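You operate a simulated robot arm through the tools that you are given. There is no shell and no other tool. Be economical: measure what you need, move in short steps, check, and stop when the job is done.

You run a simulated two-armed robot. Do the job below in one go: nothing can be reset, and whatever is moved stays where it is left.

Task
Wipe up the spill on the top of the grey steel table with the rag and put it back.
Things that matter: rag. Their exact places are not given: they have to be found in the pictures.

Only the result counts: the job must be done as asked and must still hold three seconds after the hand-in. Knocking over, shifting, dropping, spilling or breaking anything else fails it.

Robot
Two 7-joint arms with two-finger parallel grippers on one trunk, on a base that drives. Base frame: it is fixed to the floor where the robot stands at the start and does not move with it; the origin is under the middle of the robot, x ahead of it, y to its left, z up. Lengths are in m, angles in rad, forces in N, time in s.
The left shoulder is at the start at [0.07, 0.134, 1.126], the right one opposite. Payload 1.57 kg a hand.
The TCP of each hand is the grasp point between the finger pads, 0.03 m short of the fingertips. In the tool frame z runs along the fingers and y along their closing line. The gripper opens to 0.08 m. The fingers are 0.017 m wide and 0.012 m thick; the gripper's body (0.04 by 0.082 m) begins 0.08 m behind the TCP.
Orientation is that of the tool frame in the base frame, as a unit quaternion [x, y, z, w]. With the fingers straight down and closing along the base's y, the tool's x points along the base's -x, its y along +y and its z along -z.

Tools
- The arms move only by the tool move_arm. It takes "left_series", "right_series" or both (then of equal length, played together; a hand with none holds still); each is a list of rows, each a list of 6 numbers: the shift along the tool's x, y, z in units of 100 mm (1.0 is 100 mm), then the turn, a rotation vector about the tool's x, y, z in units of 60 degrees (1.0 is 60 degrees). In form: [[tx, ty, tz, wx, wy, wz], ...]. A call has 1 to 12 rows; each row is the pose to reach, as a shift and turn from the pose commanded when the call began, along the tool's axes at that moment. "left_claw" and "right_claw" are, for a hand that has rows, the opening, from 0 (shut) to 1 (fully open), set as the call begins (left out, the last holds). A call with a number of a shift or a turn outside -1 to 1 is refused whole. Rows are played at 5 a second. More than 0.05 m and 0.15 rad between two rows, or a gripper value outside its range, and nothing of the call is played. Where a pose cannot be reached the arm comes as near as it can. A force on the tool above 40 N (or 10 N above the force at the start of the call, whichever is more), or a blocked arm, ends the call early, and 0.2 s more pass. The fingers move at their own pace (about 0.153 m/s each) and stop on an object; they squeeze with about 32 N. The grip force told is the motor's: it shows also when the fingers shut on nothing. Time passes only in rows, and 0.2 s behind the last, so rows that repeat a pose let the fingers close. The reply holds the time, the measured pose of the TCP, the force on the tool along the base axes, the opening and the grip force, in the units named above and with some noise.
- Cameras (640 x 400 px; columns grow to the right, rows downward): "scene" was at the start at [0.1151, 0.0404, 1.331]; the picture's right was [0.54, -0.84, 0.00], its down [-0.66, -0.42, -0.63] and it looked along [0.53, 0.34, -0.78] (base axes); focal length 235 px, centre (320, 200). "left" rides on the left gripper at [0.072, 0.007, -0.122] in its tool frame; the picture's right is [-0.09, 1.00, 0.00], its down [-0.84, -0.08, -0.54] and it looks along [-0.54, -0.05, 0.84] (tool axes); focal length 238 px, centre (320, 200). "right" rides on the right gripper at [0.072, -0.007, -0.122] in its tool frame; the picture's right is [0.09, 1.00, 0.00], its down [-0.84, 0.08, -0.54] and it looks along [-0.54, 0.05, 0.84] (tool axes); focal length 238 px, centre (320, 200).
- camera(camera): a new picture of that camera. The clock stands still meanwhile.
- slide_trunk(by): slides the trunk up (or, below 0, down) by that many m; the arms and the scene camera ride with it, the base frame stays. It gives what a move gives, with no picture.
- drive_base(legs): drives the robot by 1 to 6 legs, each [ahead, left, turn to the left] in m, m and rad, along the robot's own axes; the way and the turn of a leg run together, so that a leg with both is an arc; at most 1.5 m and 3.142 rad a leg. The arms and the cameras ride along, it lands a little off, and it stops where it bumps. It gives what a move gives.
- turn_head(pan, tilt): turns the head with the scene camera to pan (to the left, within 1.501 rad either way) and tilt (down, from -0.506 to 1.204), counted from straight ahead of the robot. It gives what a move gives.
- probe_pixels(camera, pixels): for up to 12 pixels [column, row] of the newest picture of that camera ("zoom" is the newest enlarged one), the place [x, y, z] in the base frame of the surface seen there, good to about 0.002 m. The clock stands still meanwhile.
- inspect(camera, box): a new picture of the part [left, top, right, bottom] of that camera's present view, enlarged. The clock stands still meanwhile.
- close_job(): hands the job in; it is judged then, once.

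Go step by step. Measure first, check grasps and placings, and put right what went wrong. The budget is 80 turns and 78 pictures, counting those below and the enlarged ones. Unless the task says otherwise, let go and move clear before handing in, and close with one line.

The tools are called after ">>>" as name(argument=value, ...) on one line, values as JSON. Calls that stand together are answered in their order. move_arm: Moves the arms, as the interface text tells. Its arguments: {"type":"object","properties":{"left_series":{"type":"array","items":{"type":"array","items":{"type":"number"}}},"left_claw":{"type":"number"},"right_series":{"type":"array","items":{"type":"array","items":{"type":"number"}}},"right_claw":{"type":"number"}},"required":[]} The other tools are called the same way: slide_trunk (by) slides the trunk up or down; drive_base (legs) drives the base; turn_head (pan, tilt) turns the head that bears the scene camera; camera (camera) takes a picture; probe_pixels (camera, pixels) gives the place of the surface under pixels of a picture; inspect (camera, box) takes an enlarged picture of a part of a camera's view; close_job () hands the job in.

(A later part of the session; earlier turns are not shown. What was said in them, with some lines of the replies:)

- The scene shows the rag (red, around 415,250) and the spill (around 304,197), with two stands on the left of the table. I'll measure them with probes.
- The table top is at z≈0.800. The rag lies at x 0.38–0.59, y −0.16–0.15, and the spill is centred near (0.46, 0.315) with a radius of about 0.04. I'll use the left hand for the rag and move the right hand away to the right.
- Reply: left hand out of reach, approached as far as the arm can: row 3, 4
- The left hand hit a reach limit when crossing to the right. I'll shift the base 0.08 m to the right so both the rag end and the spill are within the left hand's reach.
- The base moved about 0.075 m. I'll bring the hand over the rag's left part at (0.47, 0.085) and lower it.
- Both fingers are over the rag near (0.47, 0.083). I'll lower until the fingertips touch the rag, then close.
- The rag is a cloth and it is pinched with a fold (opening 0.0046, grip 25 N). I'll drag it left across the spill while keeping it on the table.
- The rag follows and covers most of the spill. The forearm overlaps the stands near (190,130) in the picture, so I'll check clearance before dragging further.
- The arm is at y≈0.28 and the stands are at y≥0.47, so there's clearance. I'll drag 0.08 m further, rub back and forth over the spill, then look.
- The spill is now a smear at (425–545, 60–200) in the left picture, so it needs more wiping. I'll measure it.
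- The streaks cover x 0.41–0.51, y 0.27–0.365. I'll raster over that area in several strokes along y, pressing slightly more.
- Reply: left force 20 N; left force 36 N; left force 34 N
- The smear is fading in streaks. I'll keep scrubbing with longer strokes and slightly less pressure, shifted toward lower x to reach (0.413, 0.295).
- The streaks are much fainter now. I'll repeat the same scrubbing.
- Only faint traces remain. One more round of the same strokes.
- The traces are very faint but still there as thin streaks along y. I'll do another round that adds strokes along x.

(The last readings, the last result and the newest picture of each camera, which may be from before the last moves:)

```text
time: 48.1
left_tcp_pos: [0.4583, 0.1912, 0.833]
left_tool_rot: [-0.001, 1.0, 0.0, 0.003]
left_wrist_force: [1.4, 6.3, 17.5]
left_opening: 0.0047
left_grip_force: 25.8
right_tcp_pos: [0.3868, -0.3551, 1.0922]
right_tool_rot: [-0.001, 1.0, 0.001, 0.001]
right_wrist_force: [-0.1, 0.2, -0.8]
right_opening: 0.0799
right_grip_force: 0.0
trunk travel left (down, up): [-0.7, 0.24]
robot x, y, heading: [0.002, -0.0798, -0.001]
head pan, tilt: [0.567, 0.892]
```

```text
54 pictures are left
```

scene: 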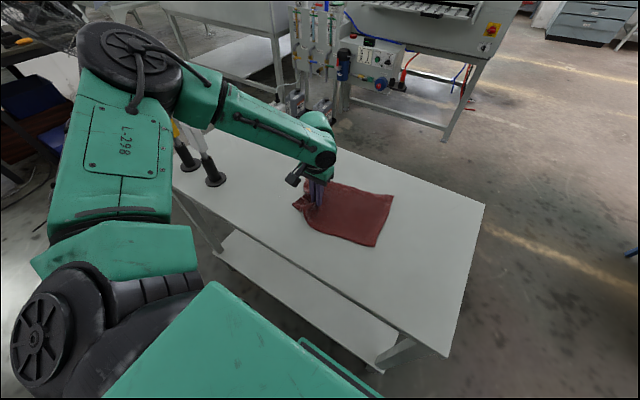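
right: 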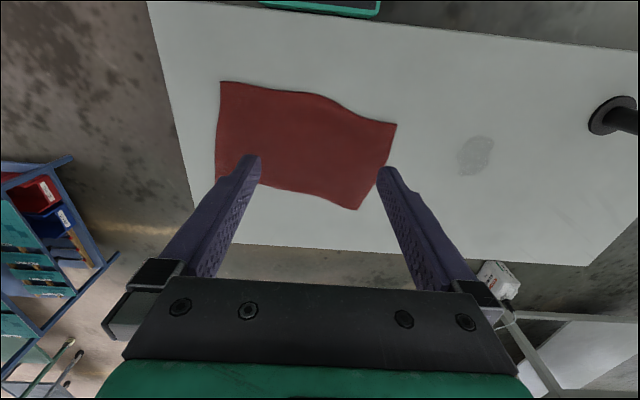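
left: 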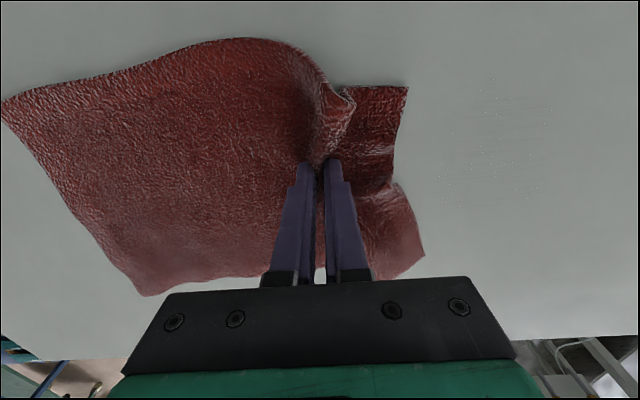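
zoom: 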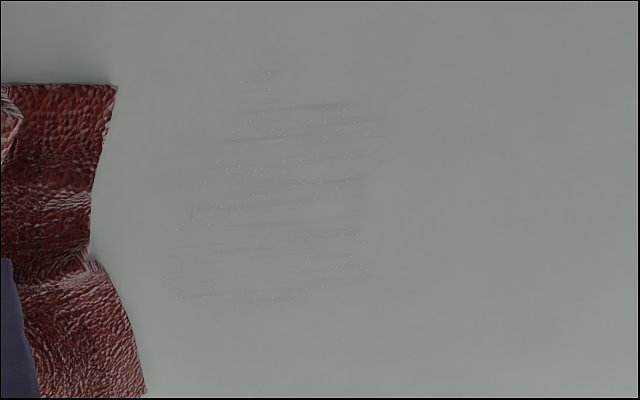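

The faint traces look nearly unchanged between rounds. I'll do one firmer round to see whether anything more comes off.

>>> move_arm(left_series=[[0, 0.4, 0.01, 0, 0, 0], [0, 0.8, 0.015, 0, 0, 0]])

>>> move_arm(left_series=[[0.4, 0.2, 0, 0, 0, 0], [0.4, 0.6, 0, 0, 0, 0], [0.4, 0.9, 0, 0, 0, 0], [0.25, 0.5, 0, 0, 0, 0], [0.25, 0.1, 0, 0, 0, 0], [0.1, -0.1, 0, 0, 0, 0], [0.1, 0.3, 0, 0, 0, 0], [0.1, 0.7, 0, 0, 0, 0], [0, 0.9, 0, 0, 0, 0], [-0.1, 0.5, 0, 0, 0, 0], [-0.1, 0.1, 0, 0, 0, 0], [-0.15, -0.2, 0, 0, 0, 0]])

>>> move_arm(left_series=[[-0.1, 0.3, 0, 0, 0, 0], [-0.15, 0.7, 0, 0, 0, 0], [-0.15, 1.0, 0, 0, 0, 0], [-0.25, 0.7, 0, 0, 0, 0], [-0.25, 0.3, 0, 0, 0, 0], [-0.1, 0.0, 0, 0, 0, 0], [0.2, 0.2, 0, 0, 0, 0], [0.2, 0.6, 0, 0, 0, 0], [0.2, 1.0, 0, 0, 0, 0], [0.15, 0.6, 0, 0, 0, 0], [0.15, 0.2, 0, 0, 0, 0], [0.15, 0.0, 0, 0, 0, 0]])

>>> move_arm(left_series=[[0, -0.4, -0.01, 0, 0, 0], [0, -0.6, -0.015, 0, 0, 0]])

>>> inspect(camera="left", box=[400, 40, 640, 260])

>>> camera(camera="left")

```text
time: 48.7
left_tcp_pos: [0.4582, 0.2707, 0.8332]
left_tool_rot: [-0.001, 1.0, -0.002, 0.004]
left_wrist_force: [1.4, -4.9, 16.4]
left_opening: 0.0047
left_grip_force: 24.9
right_tcp_pos: [0.3866, -0.3577, 1.0913]
right_tool_rot: [0.0, 1.0, 0.001, 0.001]
right_wrist_force: [0.0, -0.2, 0.7]
right_opening: 0.0802
right_grip_force: 0.1
trunk travel left (down, up): [-0.7, 0.24]
robot x, y, heading: [0.0003, -0.0779, 0.001]
head pan, tilt: [0.567, 0.892]
```

```text
time: 51.3
left_tcp_pos: [0.4717, 0.2516, 0.8322]
left_tool_rot: [0.0, 1.0, 0.0, 0.003]
left_wrist_force: [-1.7, 6.6, 20.1]
left_opening: 0.0046
left_grip_force: 25.1
right_tcp_pos: [0.3867, -0.3565, 1.0916]
right_tool_rot: [0.0, 1.0, 0.0, 0.001]
right_wrist_force: [-0.1, 0.2, -1.0]
right_opening: 0.08
right_grip_force: 0.1
trunk travel left (down, up): [-0.7, 0.24]
robot x, y, heading: [0.002, -0.0793, 0.004]
head pan, tilt: [0.567, 0.892]
```

```text
time: 53.9
left_tcp_pos: [0.4574, 0.251, 0.8329]
left_tool_rot: [-0.001, 1.0, 0.0, 0.002]
left_wrist_force: [1.0, 6.7, 21.4]
left_opening: 0.0049
left_grip_force: 25.4
right_tcp_pos: [0.3875, -0.3564, 1.0921]
right_tool_rot: [-0.001, 1.0, 0.001, 0.003]
right_wrist_force: [0.4, 0.2, -0.1]
right_opening: 0.0799
right_grip_force: 0.0
trunk travel left (down, up): [-0.7, 0.24]
robot x, y, heading: [0.0015, -0.0821, 0.0]
head pan, tilt: [0.567, 0.892]
```

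```text
time: 54.5
left_tcp_pos: [0.4562, 0.1916, 0.8334]
left_tool_rot: [-0.001, 1.0, 0.0, 0.002]
left_wrist_force: [0.1, 5.1, 17.1]
left_opening: 0.0047
left_grip_force: 24.9
right_tcp_pos: [0.3869, -0.3558, 1.0921]
right_tool_rot: [-0.001, 1.0, 0.0, 0.001]
right_wrist_force: [0.1, 0.2, -0.2]
right_opening: 0.0801
right_grip_force: 0.0
trunk travel left (down, up): [-0.7, 0.24]
robot x, y, heading: [0.0001, -0.0806, 0.002]
head pan, tilt: [0.567, 0.892]
```

```text
1.82 times, centred on (520, 150) of left
```

zoom: 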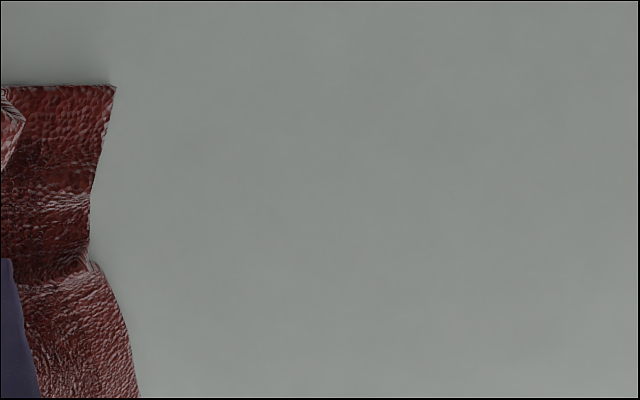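

```text
52 pictures are left
```

left: 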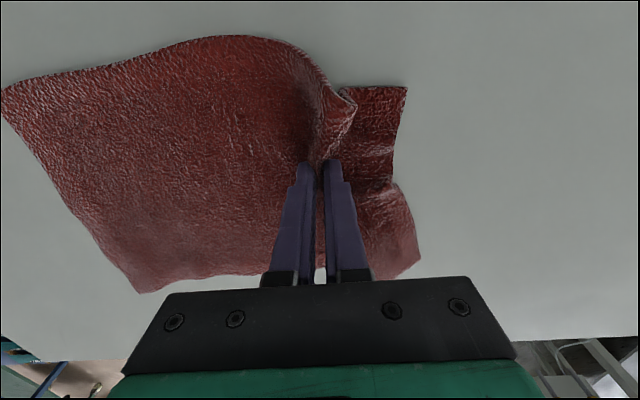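

The table is fully clean in the zoom. I'll move the rag back to the original grasp point (0.469, 0.083) with light contact.

>>> move_arm(left_series=[[0, -0.2, -0.03, 0, 0, 0], [-0.05, -0.4, -0.03, 0, 0, 0], [-0.1, -0.6, -0.03, 0, 0, 0], [-0.13, -0.8, -0.03, 0, 0, 0], [-0.13, -1.0, -0.03, 0, 0, 0]])

>>> camera(camera="scene")

>>> camera(camera="left")

```text
time: 55.7
left_tcp_pos: [0.4727, 0.0909, 0.8359]
left_tool_rot: [0.0, 1.0, -0.001, 0.0]
left_wrist_force: [0.9, 0.4, 1.3]
left_opening: 0.0044
left_grip_force: 24.9
right_tcp_pos: [0.3901, -0.3559, 1.0908]
right_tool_rot: [-0.001, 1.0, 0.0, -0.001]
right_wrist_force: [-0.3, -0.5, -0.2]
right_opening: 0.0803
right_grip_force: 0.0
trunk travel left (down, up): [-0.7, 0.24]
robot x, y, heading: [-0.0008, -0.0761, 0.005]
head pan, tilt: [0.567, 0.892]
```

```text
51 pictures are left
```

scene: 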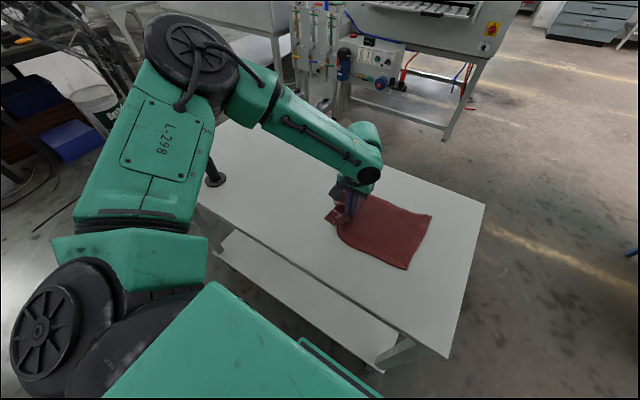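

```text
50 pictures are left
```

left: 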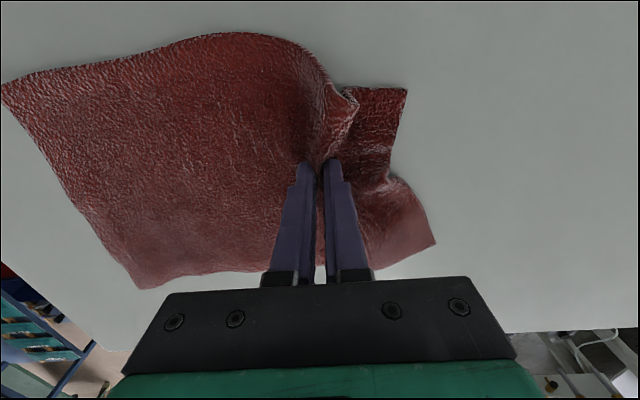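

>>> probe_pixels(camera="scene", pixels=[[432, 214], [406, 269], [378, 200], [345, 240], [390, 240], [330, 218]])

>>> inspect(camera="scene", box=[300, 160, 460, 280])

```text
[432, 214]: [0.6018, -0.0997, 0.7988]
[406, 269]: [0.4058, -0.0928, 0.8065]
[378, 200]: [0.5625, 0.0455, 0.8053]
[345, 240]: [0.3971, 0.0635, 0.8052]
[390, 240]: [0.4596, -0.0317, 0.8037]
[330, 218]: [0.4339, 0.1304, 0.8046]
```

```text
3.33 times, centred on (380, 220) of scene
```

zoom: 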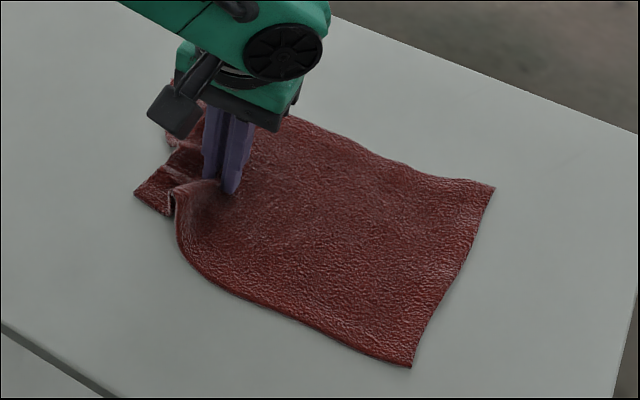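

The rag's right edge lies at y≈−0.095 against −0.13 to −0.163 originally, and it is turned about 9°. I'll push it 0.04 m further right and rotate it to match.

>>> move_arm(left_series=[[0, -0.1, 0, 0, 0, 0.05], [0, -0.2, 0, 0, 0, 0.1], [0, -0.3, 0, 0, 0, 0.15], [0, -0.4, 0, 0, 0, 0.18], [0, -0.4, 0, 0, 0, 0.18]])

>>> camera(camera="scene")

>>> inspect(camera="scene", box=[300, 160, 460, 280])

```text
time: 56.9
left_tcp_pos: [0.4653, 0.058, 0.8401]
left_tool_rot: [0.094, 0.996, -0.001, 0.002]
left_wrist_force: [-0.2, 0.2, 0.0]
left_opening: 0.0047
left_grip_force: 25.3
left hand out of reach, approached as far as the arm can: row 3, 4, 5
right_tcp_pos: [0.3894, -0.3555, 1.0906]
right_tool_rot: [-0.001, 1.0, 0.0, 0.0]
right_wrist_force: [0.7, -0.5, -0.2]
right_opening: 0.0801
right_grip_force: 0.1
trunk travel left (down, up): [-0.7, 0.24]
robot x, y, heading: [0.0003, -0.0752, 0.004]
head pan, tilt: [0.567, 0.892]
```

```text
48 pictures are left
```

scene: 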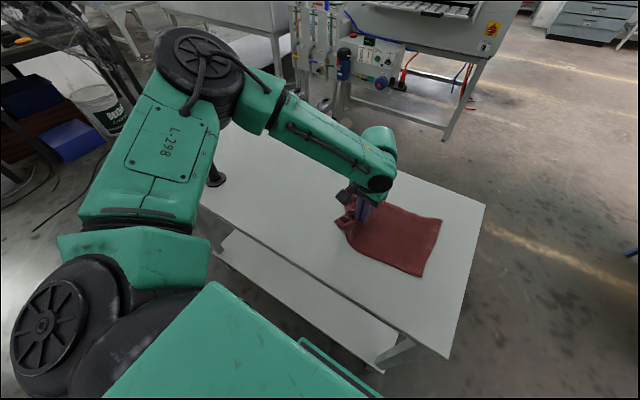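

```text
3.33 times, centred on (380, 220) of scene
```

zoom: 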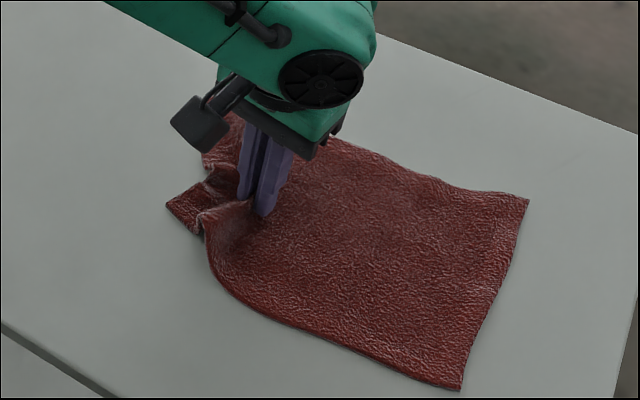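

>>> probe_pixels(camera="zoom", pixels=[[524, 204], [459, 386], [340, 142], [215, 280], [170, 202], [240, 325]])

```text
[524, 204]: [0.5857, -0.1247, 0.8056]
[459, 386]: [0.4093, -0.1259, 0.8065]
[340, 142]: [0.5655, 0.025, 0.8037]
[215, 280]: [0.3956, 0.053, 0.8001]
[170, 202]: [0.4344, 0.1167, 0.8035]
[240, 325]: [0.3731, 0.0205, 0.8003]
```

Corners are now about 0.03 m too far ahead in x compared with the start. I'll shift the rag back about 0.025 m, then release by opening gently.

>>> move_arm(left_series=[[0.1, 0.05, 0, 0, 0, 0], [0.2, 0.05, 0, 0, 0, 0], [0.27, 0.05, 0.05, 0, 0, 0], [0.27, 0.05, 0.05, 0, 0, 0]])

>>> inspect(camera="scene", box=[300, 160, 460, 280])

```text
time: 57.9
left_tcp_pos: [0.4401, 0.0677, 0.8366]
left_tool_rot: [0.094, 0.996, -0.001, 0.001]
left_wrist_force: [0.4, -0.4, 0.5]
left_opening: 0.0047
left_grip_force: 25.1
right_tcp_pos: [0.3912, -0.3563, 1.0898]
right_tool_rot: [-0.001, 1.0, 0.0, -0.001]
right_wrist_force: [-0.4, -0.4, 0.2]
right_opening: 0.08
right_grip_force: 0.1
trunk travel left (down, up): [-0.7, 0.24]
robot x, y, heading: [-0.0012, -0.0808, 0.003]
head pan, tilt: [0.567, 0.892]
```

```text
3.33 times, centred on (380, 220) of scene
```

zoom: 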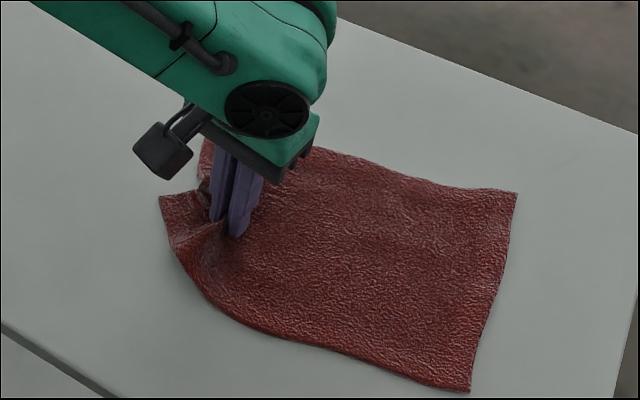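

The rag is close to its starting place. I'll open the fingers, then lift clear and look.

>>> move_arm(left_series=[[0, 0, 0, 0, 0, 0], [0, 0, 0, 0, 0, 0], [0, 0, -0.1, 0, 0, 0], [0, 0, -0.4, 0, 0, 0], [0, 0, -0.8, 0, 0, 0], [0, 0, -1.0, 0, 0, 0]], left_claw=0.7)

>>> move_arm(left_series=[[0, 0.4, -0.2, 0, 0, 0], [0, 0.8, -0.4, 0, 0, 0], [0, 1.0, -0.6, 0, 0, 0]])

>>> camera(camera="scene")

>>> inspect(camera="scene", box=[300, 160, 460, 280])

```text
time: 59.3
left_tcp_pos: [0.4408, 0.0688, 0.9361]
left_tool_rot: [0.093, 0.996, -0.001, 0.001]
left_wrist_force: [-0.2, -1.6, 0.5]
left_opening: 0.0563
left_grip_force: 0.1
right_tcp_pos: [0.3905, -0.3548, 1.0906]
right_tool_rot: [-0.001, 1.0, 0.0, 0.0]
right_wrist_force: [0.4, -0.2, 0.2]
right_opening: 0.0801
right_grip_force: 0.0
trunk travel left (down, up): [-0.7, 0.24]
robot x, y, heading: [0.0057, -0.081, -0.004]
head pan, tilt: [0.567, 0.892]
```

```text
time: 60.1
left_tcp_pos: [0.4589, 0.1668, 0.9961]
left_tool_rot: [0.093, 0.996, -0.001, 0.001]
left_wrist_force: [0.2, 0.3, 0.0]
left_opening: 0.0558
left_grip_force: 0.1
right_tcp_pos: [0.39, -0.3568, 1.0895]
right_tool_rot: [-0.001, 1.0, 0.001, 0.001]
right_wrist_force: [0.1, -0.8, -0.4]
right_opening: 0.0798
right_grip_force: 0.1
trunk travel left (down, up): [-0.7, 0.24]
robot x, y, heading: [-0.0024, -0.0823, 0.005]
head pan, tilt: [0.567, 0.892]
```

```text
45 pictures are left
```

scene: 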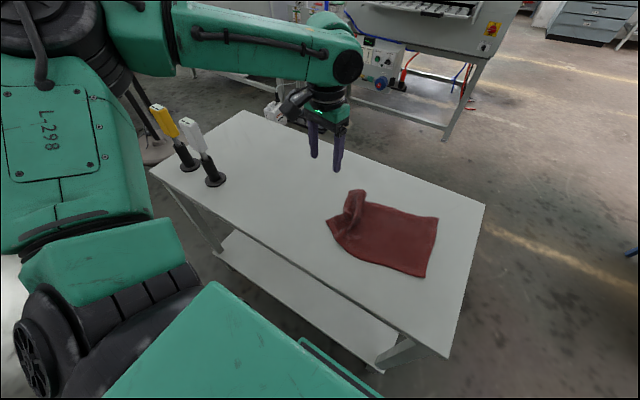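

```text
3.33 times, centred on (380, 220) of scene
```

zoom: 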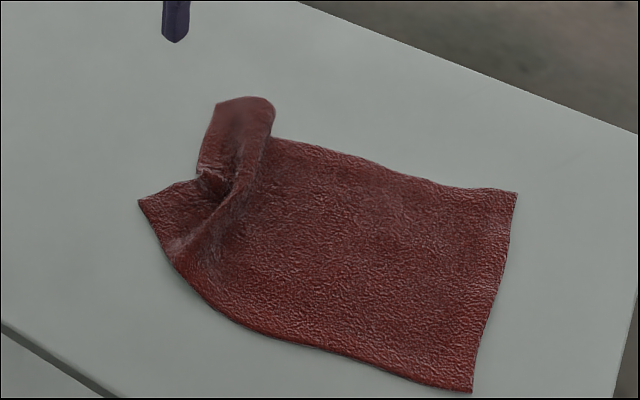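

The rag is released and the table looks clean, but a standing fold remains at its left end (zoom ~ (230,150)). I'll measure the shape to decide how to flatten it.

>>> probe_pixels(camera="zoom", pixels=[[516, 193], [472, 390], [140, 200], [220, 105], [268, 105], [200, 165], [235, 175], [330, 260], [190, 280], [350, 155], [300, 340]])

>>> camera(camera="left")

```text
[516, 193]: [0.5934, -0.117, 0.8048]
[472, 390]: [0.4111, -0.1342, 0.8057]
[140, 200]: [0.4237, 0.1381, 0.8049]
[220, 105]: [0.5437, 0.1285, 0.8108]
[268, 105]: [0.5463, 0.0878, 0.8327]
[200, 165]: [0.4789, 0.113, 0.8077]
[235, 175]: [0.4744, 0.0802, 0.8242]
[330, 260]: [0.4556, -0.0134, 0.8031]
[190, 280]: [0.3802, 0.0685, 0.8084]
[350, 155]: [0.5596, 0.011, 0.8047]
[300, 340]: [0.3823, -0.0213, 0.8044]
```

```text
43 pictures are left
```

left: 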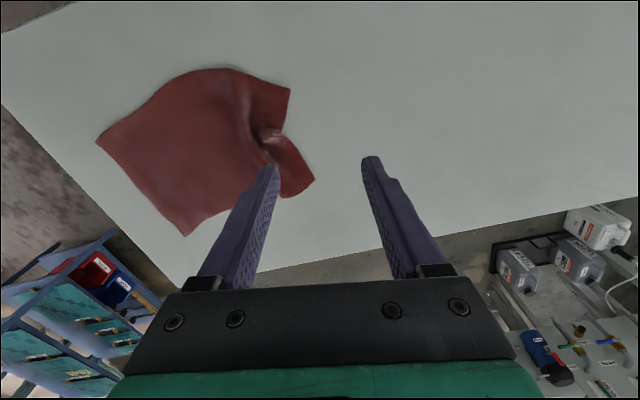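

The rag's centre is about (0.49, 0.00), within a centimetre of the start. I'll zoom in on the fold before trying to smooth it.

>>> inspect(camera="left", box=[80, 50, 340, 250])

>>> probe_pixels(camera="left", pixels=[[290, 88], [314, 180], [295, 195], [290, 165], [280, 110], [265, 85], [96, 142], [187, 235], [225, 68], [277, 138], [300, 178], [260, 120]])

```text
2.00 times, centred on (210, 150) of left
```

zoom: 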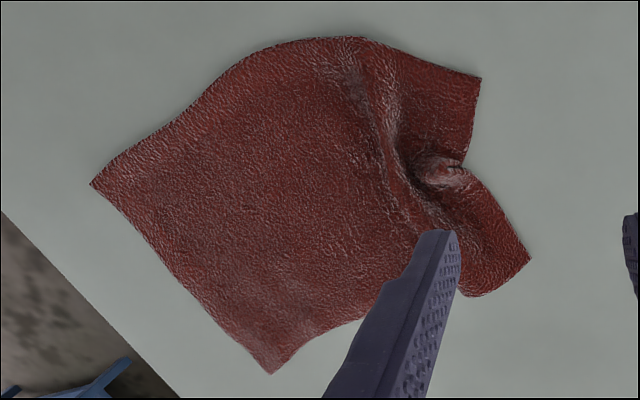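

```text
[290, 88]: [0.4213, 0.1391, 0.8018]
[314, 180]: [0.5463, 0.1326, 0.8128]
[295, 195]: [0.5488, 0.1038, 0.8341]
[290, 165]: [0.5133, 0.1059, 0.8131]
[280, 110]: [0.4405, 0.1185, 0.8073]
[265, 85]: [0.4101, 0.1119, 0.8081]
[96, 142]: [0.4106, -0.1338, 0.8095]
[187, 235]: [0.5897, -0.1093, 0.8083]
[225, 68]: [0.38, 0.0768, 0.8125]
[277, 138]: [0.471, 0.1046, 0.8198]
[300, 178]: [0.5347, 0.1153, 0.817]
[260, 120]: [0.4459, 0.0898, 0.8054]
```

The fold stands up to 3 cm at the far end. I'll press its outer flap at (0.535, 0.122) with closed fingers and draw it outward to flatten it.

>>> move_arm(left_series=[[-0.4, -0.1, 0, 0, 0, 0], [-0.83, -0.3, 0.1, 0, 0, 0], [-0.83, -0.3, 0.5, 0, 0, 0], [-0.83, -0.3, 0.9, 0, 0, 0], [-0.83, -0.3, 0.96, 0, 0, 0]], left_claw=0)

>>> move_arm(left_series=[[0, 0, 0.3, 0, 0, 0], [0, 0, 0.5, 0, 0, 0], [0, 0, 0.62, 0, 0, 0], [0, 0, 0.68, 0, 0, 0]])

>>> inspect(camera="scene", box=[300, 160, 460, 280])

```text
time: 61.3
left_tcp_pos: [0.5341, 0.1209, 0.8982]
left_tool_rot: [0.093, 0.996, 0.0, 0.001]
left_wrist_force: [-0.8, 0.0, -0.5]
left_opening: 0.0
left_grip_force: 21.1
right_tcp_pos: [0.3901, -0.3563, 1.0902]
right_tool_rot: [-0.001, 1.0, 0.0, 0.0]
right_wrist_force: [-0.5, -0.2, -1.1]
right_opening: 0.0801
right_grip_force: 0.1
trunk travel left (down, up): [-0.7, 0.24]
robot x, y, heading: [-0.0048, -0.082, -0.0]
head pan, tilt: [0.567, 0.892]
```

```text
time: 62.3
left_tcp_pos: [0.5167, 0.1291, 0.8451]
left_tool_rot: [0.093, 0.996, 0.0, 0.002]
left_wrist_force: [1.0, -0.2, 0.2]
left_opening: 0.0
left_grip_force: 21.9
left hand out of reach, approached as far as the arm can: row 1, 2, 3, 4
right_tcp_pos: [0.3901, -0.3563, 1.0906]
right_tool_rot: [-0.001, 1.0, 0.001, 0.0]
right_wrist_force: [0.7, -0.2, 0.2]
right_opening: 0.0799
right_grip_force: 0.1
trunk travel left (down, up): [-0.7, 0.24]
robot x, y, heading: [-0.0059, -0.0786, 0.003]
head pan, tilt: [0.567, 0.892]
```

```text
3.33 times, centred on (380, 220) of scene
```

zoom: 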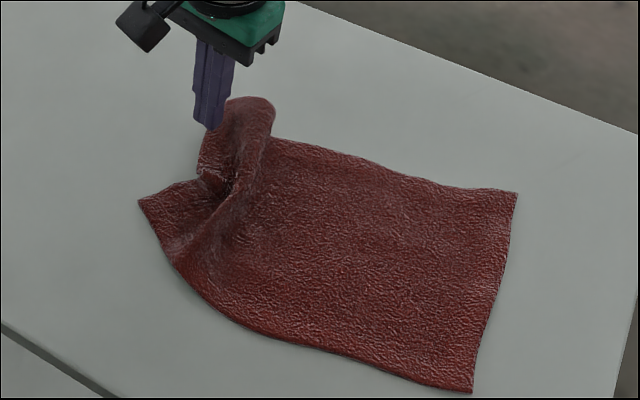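

The arm can't reach down there at full extension. I'll lift, slide the trunk down 0.1 m, and retry.

>>> move_arm(left_series=[[0, 0, -0.3, 0, 0, 0], [0, 0, -0.7, 0, 0, 0], [0, 0, -0.9, 0, 0, 0]])

>>> slide_trunk(by=-0.1)

>>> camera(camera="scene")

```text
time: 63.1
left_tcp_pos: [0.5171, 0.1282, 0.9346]
left_tool_rot: [0.093, 0.996, -0.001, 0.001]
left_wrist_force: [-0.1, 0.0, -0.7]
left_opening: 0.0001
left_grip_force: 21.1
right_tcp_pos: [0.3899, -0.355, 1.0908]
right_tool_rot: [-0.001, 1.0, 0.0, 0.0]
right_wrist_force: [1.2, 1.0, -0.3]
right_opening: 0.0798
right_grip_force: 0.1
trunk travel left (down, up): [-0.7, 0.24]
robot x, y, heading: [0.0017, -0.0777, -0.001]
head pan, tilt: [0.567, 0.892]
```

```text
time: 64.4
left_tcp_pos: [0.5163, 0.1284, 0.8347]
left_tool_rot: [0.093, 0.996, -0.001, 0.001]
left_wrist_force: [0.4, 1.0, -0.4]
left_opening: 0.0002
left_grip_force: 21.5
right_tcp_pos: [0.3893, -0.3555, 0.9902]
right_tool_rot: [-0.001, 1.0, 0.001, 0.0]
right_wrist_force: [-0.7, 0.0, -0.2]
right_opening: 0.0799
right_grip_force: 0.0
trunk travel left (down, up): [-0.6, 0.34]
robot x, y, heading: [0.0019, -0.0803, 0.003]
head pan, tilt: [0.567, 0.892]
```

```text
40 pictures are left
```

scene: 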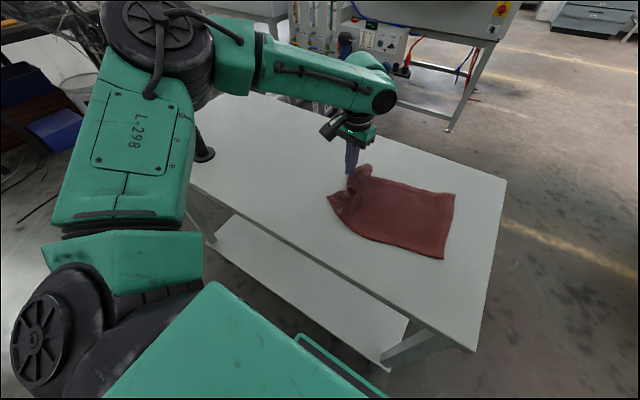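

The fingertips are now just above the flap at about z 0.805. Before continuing I'll check that the lowered elbow is clear of the stands.

>>> probe_pixels(camera="scene", pixels=[[150, 30], [115, 40], [200, 80], [190, 130], [180, 200], [205, 155], [230, 90], [345, 205], [362, 170]])

>>> inspect(camera="left", box=[160, 50, 480, 250])

```text
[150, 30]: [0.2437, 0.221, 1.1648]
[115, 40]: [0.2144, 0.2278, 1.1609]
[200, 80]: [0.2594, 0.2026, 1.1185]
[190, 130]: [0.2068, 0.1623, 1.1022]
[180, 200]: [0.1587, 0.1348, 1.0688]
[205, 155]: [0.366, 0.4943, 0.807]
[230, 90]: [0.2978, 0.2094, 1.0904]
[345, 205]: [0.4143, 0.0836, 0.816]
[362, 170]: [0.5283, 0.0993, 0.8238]
```

```text
2.00 times, centred on (320, 150) of left
```

zoom: 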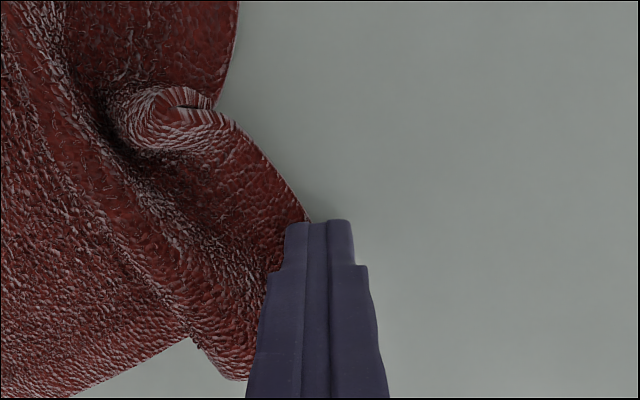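

The elbow is well clear (y≤0.23, z>1.09). The fingers are at the flap's edge, so I'll step over to (0.526, 0.110), press lightly, and draw outward.

>>> move_arm(left_series=[[0, 0, -0.3, 0, 0, 0], [-0.14, -0.18, -0.3, 0, 0, 0], [-0.14, -0.18, -0.05, 0, 0, 0], [-0.14, -0.18, 0.02, 0, 0, 0], [-0.17, -0.08, 0.02, 0, 0, 0], [-0.2, 0.02, 0.02, 0, 0, 0], [-0.24, 0.14, 0.02, 0, 0, 0], [-0.28, 0.24, 0.02, 0, 0, 0]])

>>> inspect(camera="scene", box=[300, 140, 480, 275])

>>> camera(camera="left")

```text
time: 66.2
left_tcp_pos: [0.5488, 0.1472, 0.8332]
left_tool_rot: [0.094, 0.996, 0.0, 0.001]
left_wrist_force: [0.1, -1.6, 4.5]
left_opening: 0.0
left_grip_force: 21.7
right_tcp_pos: [0.3887, -0.3552, 0.9903]
right_tool_rot: [-0.001, 1.0, 0.0, 0.0]
right_wrist_force: [1.0, 0.8, 0.9]
right_opening: 0.0801
right_grip_force: 0.1
trunk travel left (down, up): [-0.6, 0.34]
robot x, y, heading: [-0.0013, -0.0804, -0.006]
head pan, tilt: [0.567, 0.892]
```

```text
2.96 times, centred on (390, 208) of scene
```

zoom: 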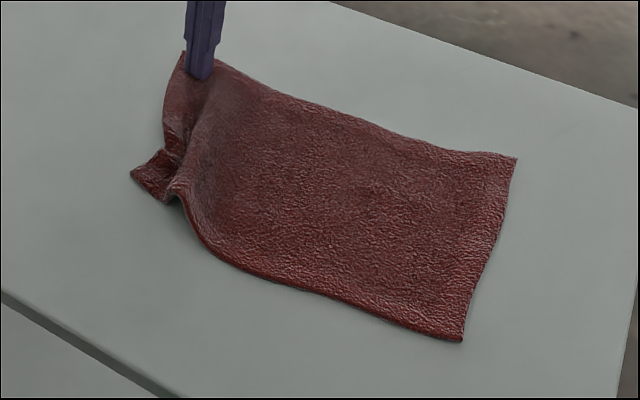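

```text
37 pictures are left
```

left: 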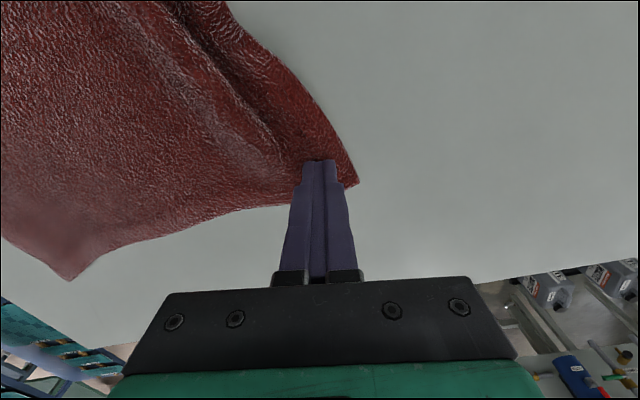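

The far corner flattened well. I'll lift and treat the near-left corner next, measuring it first.

>>> move_arm(left_series=[[0, 0, -0.3, 0, 0, 0], [0.3, 0, -0.7, 0, 0, 0], [0.6, 0.3, -0.7, 0, 0, 0]])

>>> inspect(camera="scene", box=[300, 140, 480, 275])

>>> probe_pixels(camera="zoom", pixels=[[133, 172], [155, 182], [165, 160], [178, 190], [165, 110], [183, 55], [517, 158], [463, 340], [210, 240], [200, 120]])

```text
time: 67.0
left_tcp_pos: [0.4956, 0.1901, 0.9019]
left_tool_rot: [0.094, 0.996, -0.002, 0.001]
left_wrist_force: [0.2, -0.3, 0.6]
left_opening: 0.0
left_grip_force: 21.4
right_tcp_pos: [0.3894, -0.3548, 0.9908]
right_tool_rot: [-0.001, 1.0, -0.001, 0.001]
right_wrist_force: [0.4, 0.0, 0.8]
right_opening: 0.0801
right_grip_force: 0.0
trunk travel left (down, up): [-0.6, 0.34]
robot x, y, heading: [-0.0023, -0.0829, 0.002]
head pan, tilt: [0.567, 0.892]
```

```text
2.96 times, centred on (390, 208) of scene
```

zoom: 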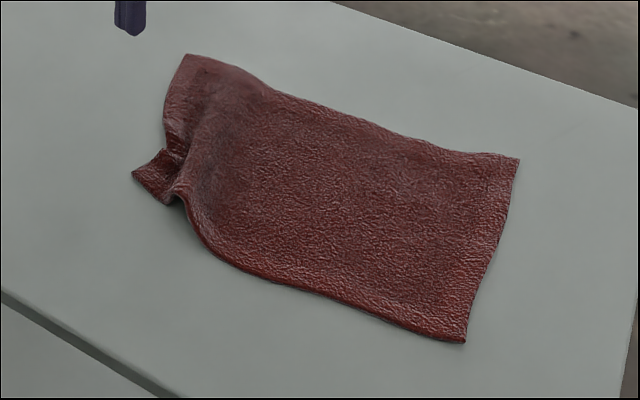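

```text
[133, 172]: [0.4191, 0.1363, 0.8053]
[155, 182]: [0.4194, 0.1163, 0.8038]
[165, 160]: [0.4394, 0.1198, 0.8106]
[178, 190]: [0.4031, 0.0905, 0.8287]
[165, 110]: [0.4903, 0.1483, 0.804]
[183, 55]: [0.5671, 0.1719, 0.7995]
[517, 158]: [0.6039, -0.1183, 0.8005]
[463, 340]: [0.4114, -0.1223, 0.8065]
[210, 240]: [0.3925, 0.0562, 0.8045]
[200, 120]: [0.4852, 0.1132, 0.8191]
```

I'll press the near-left corner at (0.423, 0.122) and draw it out to about (0.405, 0.157).

>>> move_arm(left_series=[[0.3, -0.4, 0, 0, 0, 0], [0.58, -0.8, 0, 0, 0, 0], [0.58, -0.8, 0.4, 0, 0, 0], [0.58, -0.8, 0.63, 0, 0, 0], [0.58, -0.8, 0.7, 0, 0, 0], [0.65, -0.7, 0.7, 0, 0, 0], [0.73, -0.6, 0.7, 0, 0, 0], [0.84, -0.48, 0.7, 0, 0, 0], [0.84, -0.48, 0.4, 0, 0, 0], [0.84, -0.2, 0, 0, 0, 0], [0.84, 0.2, 0, 0, 0, 0]])

>>> inspect(camera="scene", box=[300, 140, 480, 275])

```text
time: 69.4
left_tcp_pos: [0.4163, 0.2254, 0.9023]
left_tool_rot: [0.093, 0.996, -0.002, 0.0]
left_wrist_force: [0.3, 0.5, -0.3]
left_opening: 0.0
left_grip_force: 21.2
right_tcp_pos: [0.3903, -0.3544, 0.99]
right_tool_rot: [-0.001, 1.0, -0.001, 0.0]
right_wrist_force: [-0.3, 1.5, -1.0]
right_opening: 0.08
right_grip_force: 0.0
trunk travel left (down, up): [-0.6, 0.34]
robot x, y, heading: [0.003, -0.0768, -0.0]
head pan, tilt: [0.567, 0.892]
```

```text
2.96 times, centred on (390, 208) of scene
```

zoom: 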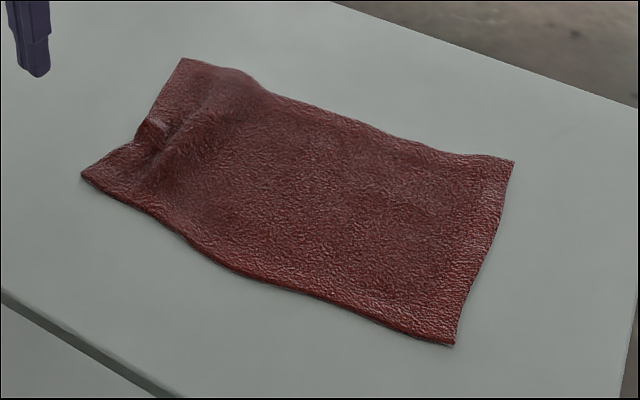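

Nearly flat now. I'll measure the corners and compare them with the original ones.

>>> probe_pixels(camera="zoom", pixels=[[84, 173], [183, 62], [511, 163], [453, 342], [150, 128], [300, 190], [160, 150], [240, 75]])

>>> camera(camera="scene")

```text
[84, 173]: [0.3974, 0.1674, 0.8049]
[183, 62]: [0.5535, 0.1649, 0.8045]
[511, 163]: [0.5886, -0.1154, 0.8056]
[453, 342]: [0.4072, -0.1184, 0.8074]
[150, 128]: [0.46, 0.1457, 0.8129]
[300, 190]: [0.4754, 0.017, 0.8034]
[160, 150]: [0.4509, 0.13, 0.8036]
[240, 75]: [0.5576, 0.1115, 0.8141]
```

```text
34 pictures are left
```

scene: 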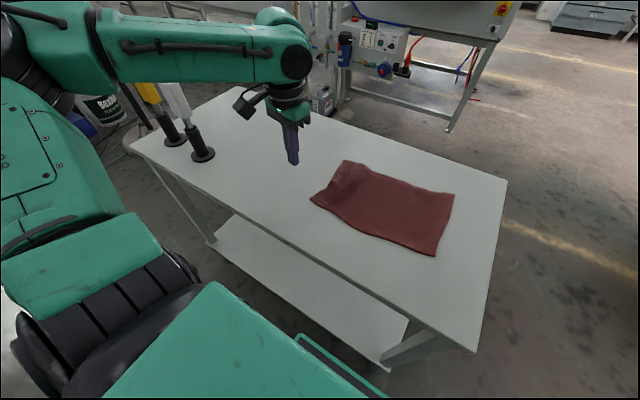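

All corners are out. The rag's centre is (0.487, 0.025) versus (0.486, −0.005) originally, so it is about 3 cm too far left. I'll use the closed right hand to press on its right part and draw it 3 cm right.

>>> move_arm(right_series=[[-0.25, 0.35, 0, 0, 0, 0], [-0.5, 0.7, 0, 0, 0, 0], [-0.75, 1.0, 0, 0, 0, 0], [-1.0, 1.0, 0, 0, 0, 0]], right_claw=0)

>>> move_arm(right_series=[[0, 0.4, 0, 0, 0, 0], [0, 0.8, 0, 0, 0, 0], [0, 1.0, 0.2, 0, 0, 0], [0, 1.0, 0.5, 0, 0, 0]])

>>> move_arm(right_series=[[0, 0.4, 0, 0, 0, 0], [0, 0.8, 0, 0, 0, 0], [0, 0.9, 0.3, 0, 0, 0], [0, 0.9, 0.6, 0, 0, 0], [0, 0.9, 0.8, 0, 0, 0]])

>>> camera(camera="scene")

```text
time: 70.4
left_tcp_pos: [0.4173, 0.2236, 0.9034]
left_tool_rot: [0.093, 0.996, -0.001, 0.0]
left_wrist_force: [-0.7, -0.2, 0.4]
left_opening: 0.0002
left_grip_force: 21.3
right_tcp_pos: [0.4903, -0.2552, 0.9894]
right_tool_rot: [0.0, 1.0, 0.0, -0.001]
right_wrist_force: [-0.2, 0.2, 0.0]
right_opening: 0.0
right_grip_force: 21.3
trunk travel left (down, up): [-0.6, 0.34]
robot x, y, heading: [-0.0023, -0.08, 0.001]
head pan, tilt: [0.567, 0.892]
```

```text
time: 71.4
left_tcp_pos: [0.4167, 0.2221, 0.9021]
left_tool_rot: [0.093, 0.996, -0.001, 0.0]
left_wrist_force: [0.0, -1.1, -0.4]
left_opening: 0.0
left_grip_force: 21.0
right_tcp_pos: [0.4894, -0.1559, 0.9396]
right_tool_rot: [-0.001, 1.0, 0.0, 0.0]
right_wrist_force: [0.1, -0.2, -0.4]
right_opening: 0.0
right_grip_force: 21.1
trunk travel left (down, up): [-0.6, 0.34]
robot x, y, heading: [0.002, -0.0797, -0.006]
head pan, tilt: [0.567, 0.892]
```

```text
time: 72.6
left_tcp_pos: [0.4162, 0.222, 0.9036]
left_tool_rot: [0.093, 0.996, 0.0, 0.001]
left_wrist_force: [0.5, -0.1, -0.4]
left_opening: 0.0
left_grip_force: 21.0
right_tcp_pos: [0.4899, -0.0654, 0.8591]
right_tool_rot: [-0.001, 1.0, 0.001, 0.0]
right_wrist_force: [0.1, -0.2, 0.1]
right_opening: 0.0
right_grip_force: 21.3
trunk travel left (down, up): [-0.6, 0.34]
robot x, y, heading: [0.0008, -0.0793, 0.0]
head pan, tilt: [0.567, 0.892]
```

```text
33 pictures are left
```

scene: 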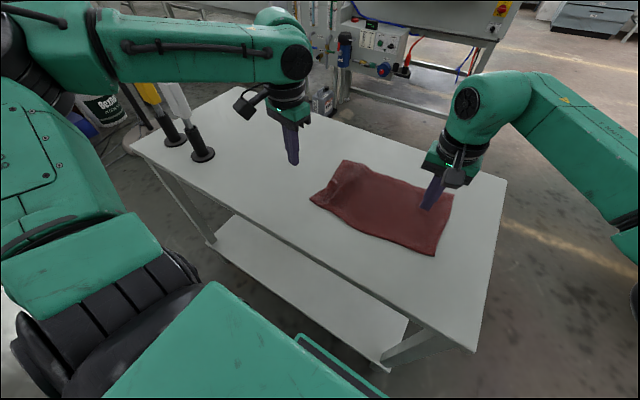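

>>> move_arm(right_series=[[0, 0, 0.15, 0, 0, 0], [0, 0, 0.24, 0, 0, 0], [0, 0, 0.275, 0, 0, 0], [0, -0.1, 0.275, 0, 0, 0], [0, -0.2, 0.275, 0, 0, 0], [0, -0.32, 0.275, 0, 0, 0], [0, -0.32, 0.275, 0, 0, 0], [0, -0.32, 0, 0, 0, 0], [0, -0.4, -0.4, 0, 0, 0], [0, -0.8, -0.6, 0, 0, 0], [0, -1.0, -0.8, 0, 0, 0]])

>>> inspect(camera="scene", box=[300, 140, 480, 275])

```text
time: 75.0
left_tcp_pos: [0.416, 0.2238, 0.9028]
left_tool_rot: [0.093, 0.996, -0.002, 0.0]
left_wrist_force: [0.2, 0.4, 0.5]
left_opening: 0.0001
left_grip_force: 21.7
right_tcp_pos: [0.487, -0.1657, 0.9399]
right_tool_rot: [-0.001, 1.0, -0.001, 0.0]
right_wrist_force: [0.2, -0.6, -0.5]
right_opening: 0.0001
right_grip_force: 21.1
trunk travel left (down, up): [-0.6, 0.34]
robot x, y, heading: [0.0002, -0.0829, 0.003]
head pan, tilt: [0.567, 0.892]
```

```text
2.96 times, centred on (390, 208) of scene
```

zoom: 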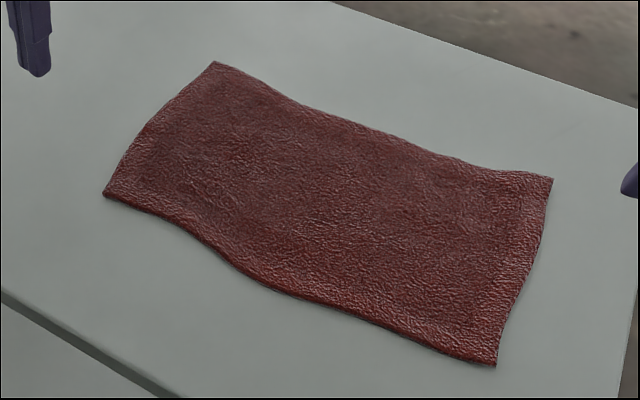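

The rag now lies flat. I'll check its corners and the former spill area.

>>> probe_pixels(camera="zoom", pixels=[[107, 194], [216, 65], [549, 180], [494, 364]])

>>> move_arm(left_series=[[0, 0, -0.4, 0, 0, 0], [0, 0, -0.8, 0, 0, 0]], right_series=[[0, -0.4, 0, 0, 0, 0], [0, -0.8, -0.2, 0, 0, 0]])

>>> camera(camera="scene")

>>> camera(camera="left")

```text
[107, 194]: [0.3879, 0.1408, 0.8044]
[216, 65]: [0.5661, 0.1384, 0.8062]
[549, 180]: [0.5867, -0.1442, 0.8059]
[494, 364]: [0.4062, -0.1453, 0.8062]
```

```text
time: 75.6
left_tcp_pos: [0.4163, 0.2221, 0.9843]
left_tool_rot: [0.093, 0.996, 0.0, 0.001]
left_wrist_force: [0.2, -0.4, -0.2]
left_opening: 0.0
left_grip_force: 20.9
right_tcp_pos: [0.4855, -0.2463, 0.9602]
right_tool_rot: [-0.001, 1.0, 0.001, -0.001]
right_wrist_force: [-0.2, -0.6, -0.1]
right_opening: 0.0002
right_grip_force: 21.2
trunk travel left (down, up): [-0.6, 0.34]
robot x, y, heading: [0.002, -0.0783, 0.002]
head pan, tilt: [0.567, 0.892]
```

```text
31 pictures are left
```

scene: 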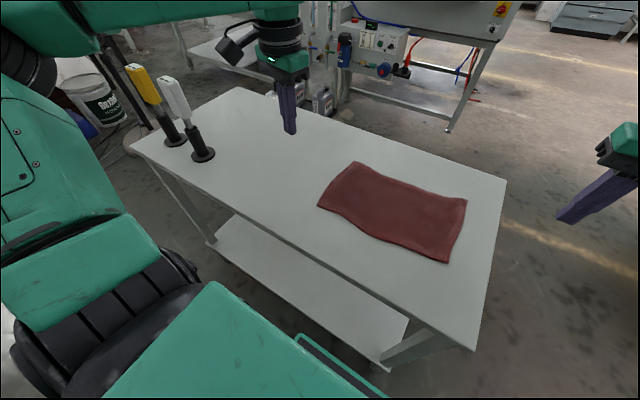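

```text
30 pictures are left
```

left: 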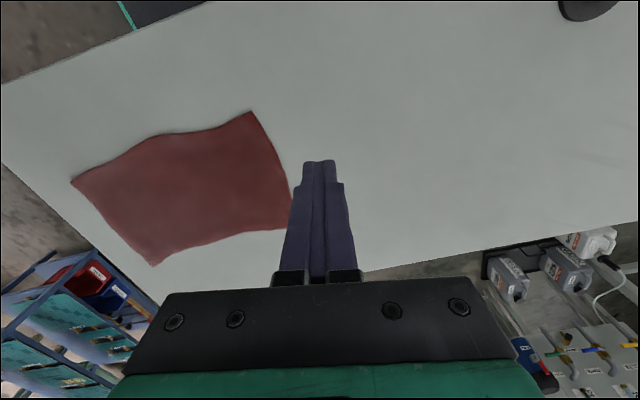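

The rag's centre is (0.487, −0.003), matching the start. There may be a faint mark near (600,160) in the left picture, so I'll look closer.

>>> inspect(camera="left", box=[380, 30, 640, 230])

>>> inspect(camera="scene", box=[180, 80, 340, 200])

>>> probe_pixels(camera="left", pixels=[[600, 160], [450, 150], [590, 10]])

```text
2.00 times, centred on (510, 130) of left
```

zoom: 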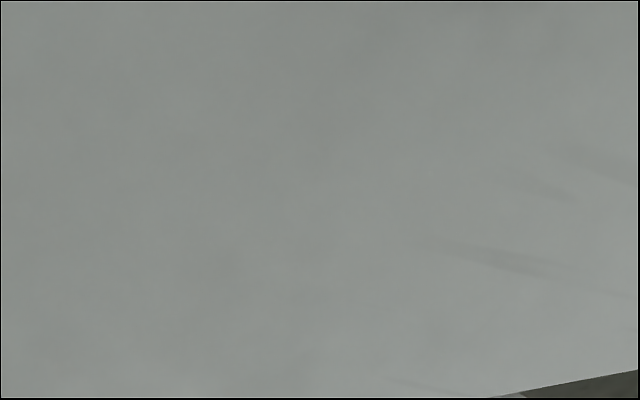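

```text
3.33 times, centred on (260, 140) of scene
```

zoom: 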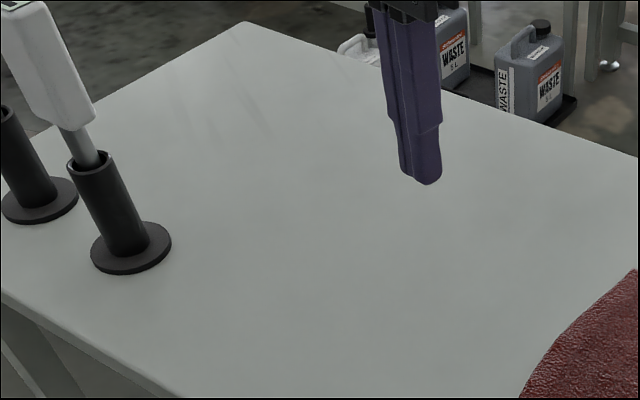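

```text
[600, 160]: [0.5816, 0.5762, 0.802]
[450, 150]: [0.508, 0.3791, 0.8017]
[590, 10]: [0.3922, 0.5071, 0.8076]
```

The mark is a soft shadow at (0.58, 0.58), outside both the spill and the area I wiped. The spill area itself is clean, and both hands are clear of the rag.

>>> close_job()

```text
The job is handed in.
```

The spill is wiped up, and the rag lies flat on the table within a few millimetres of its starting position, turned about 10° from how it first lay.
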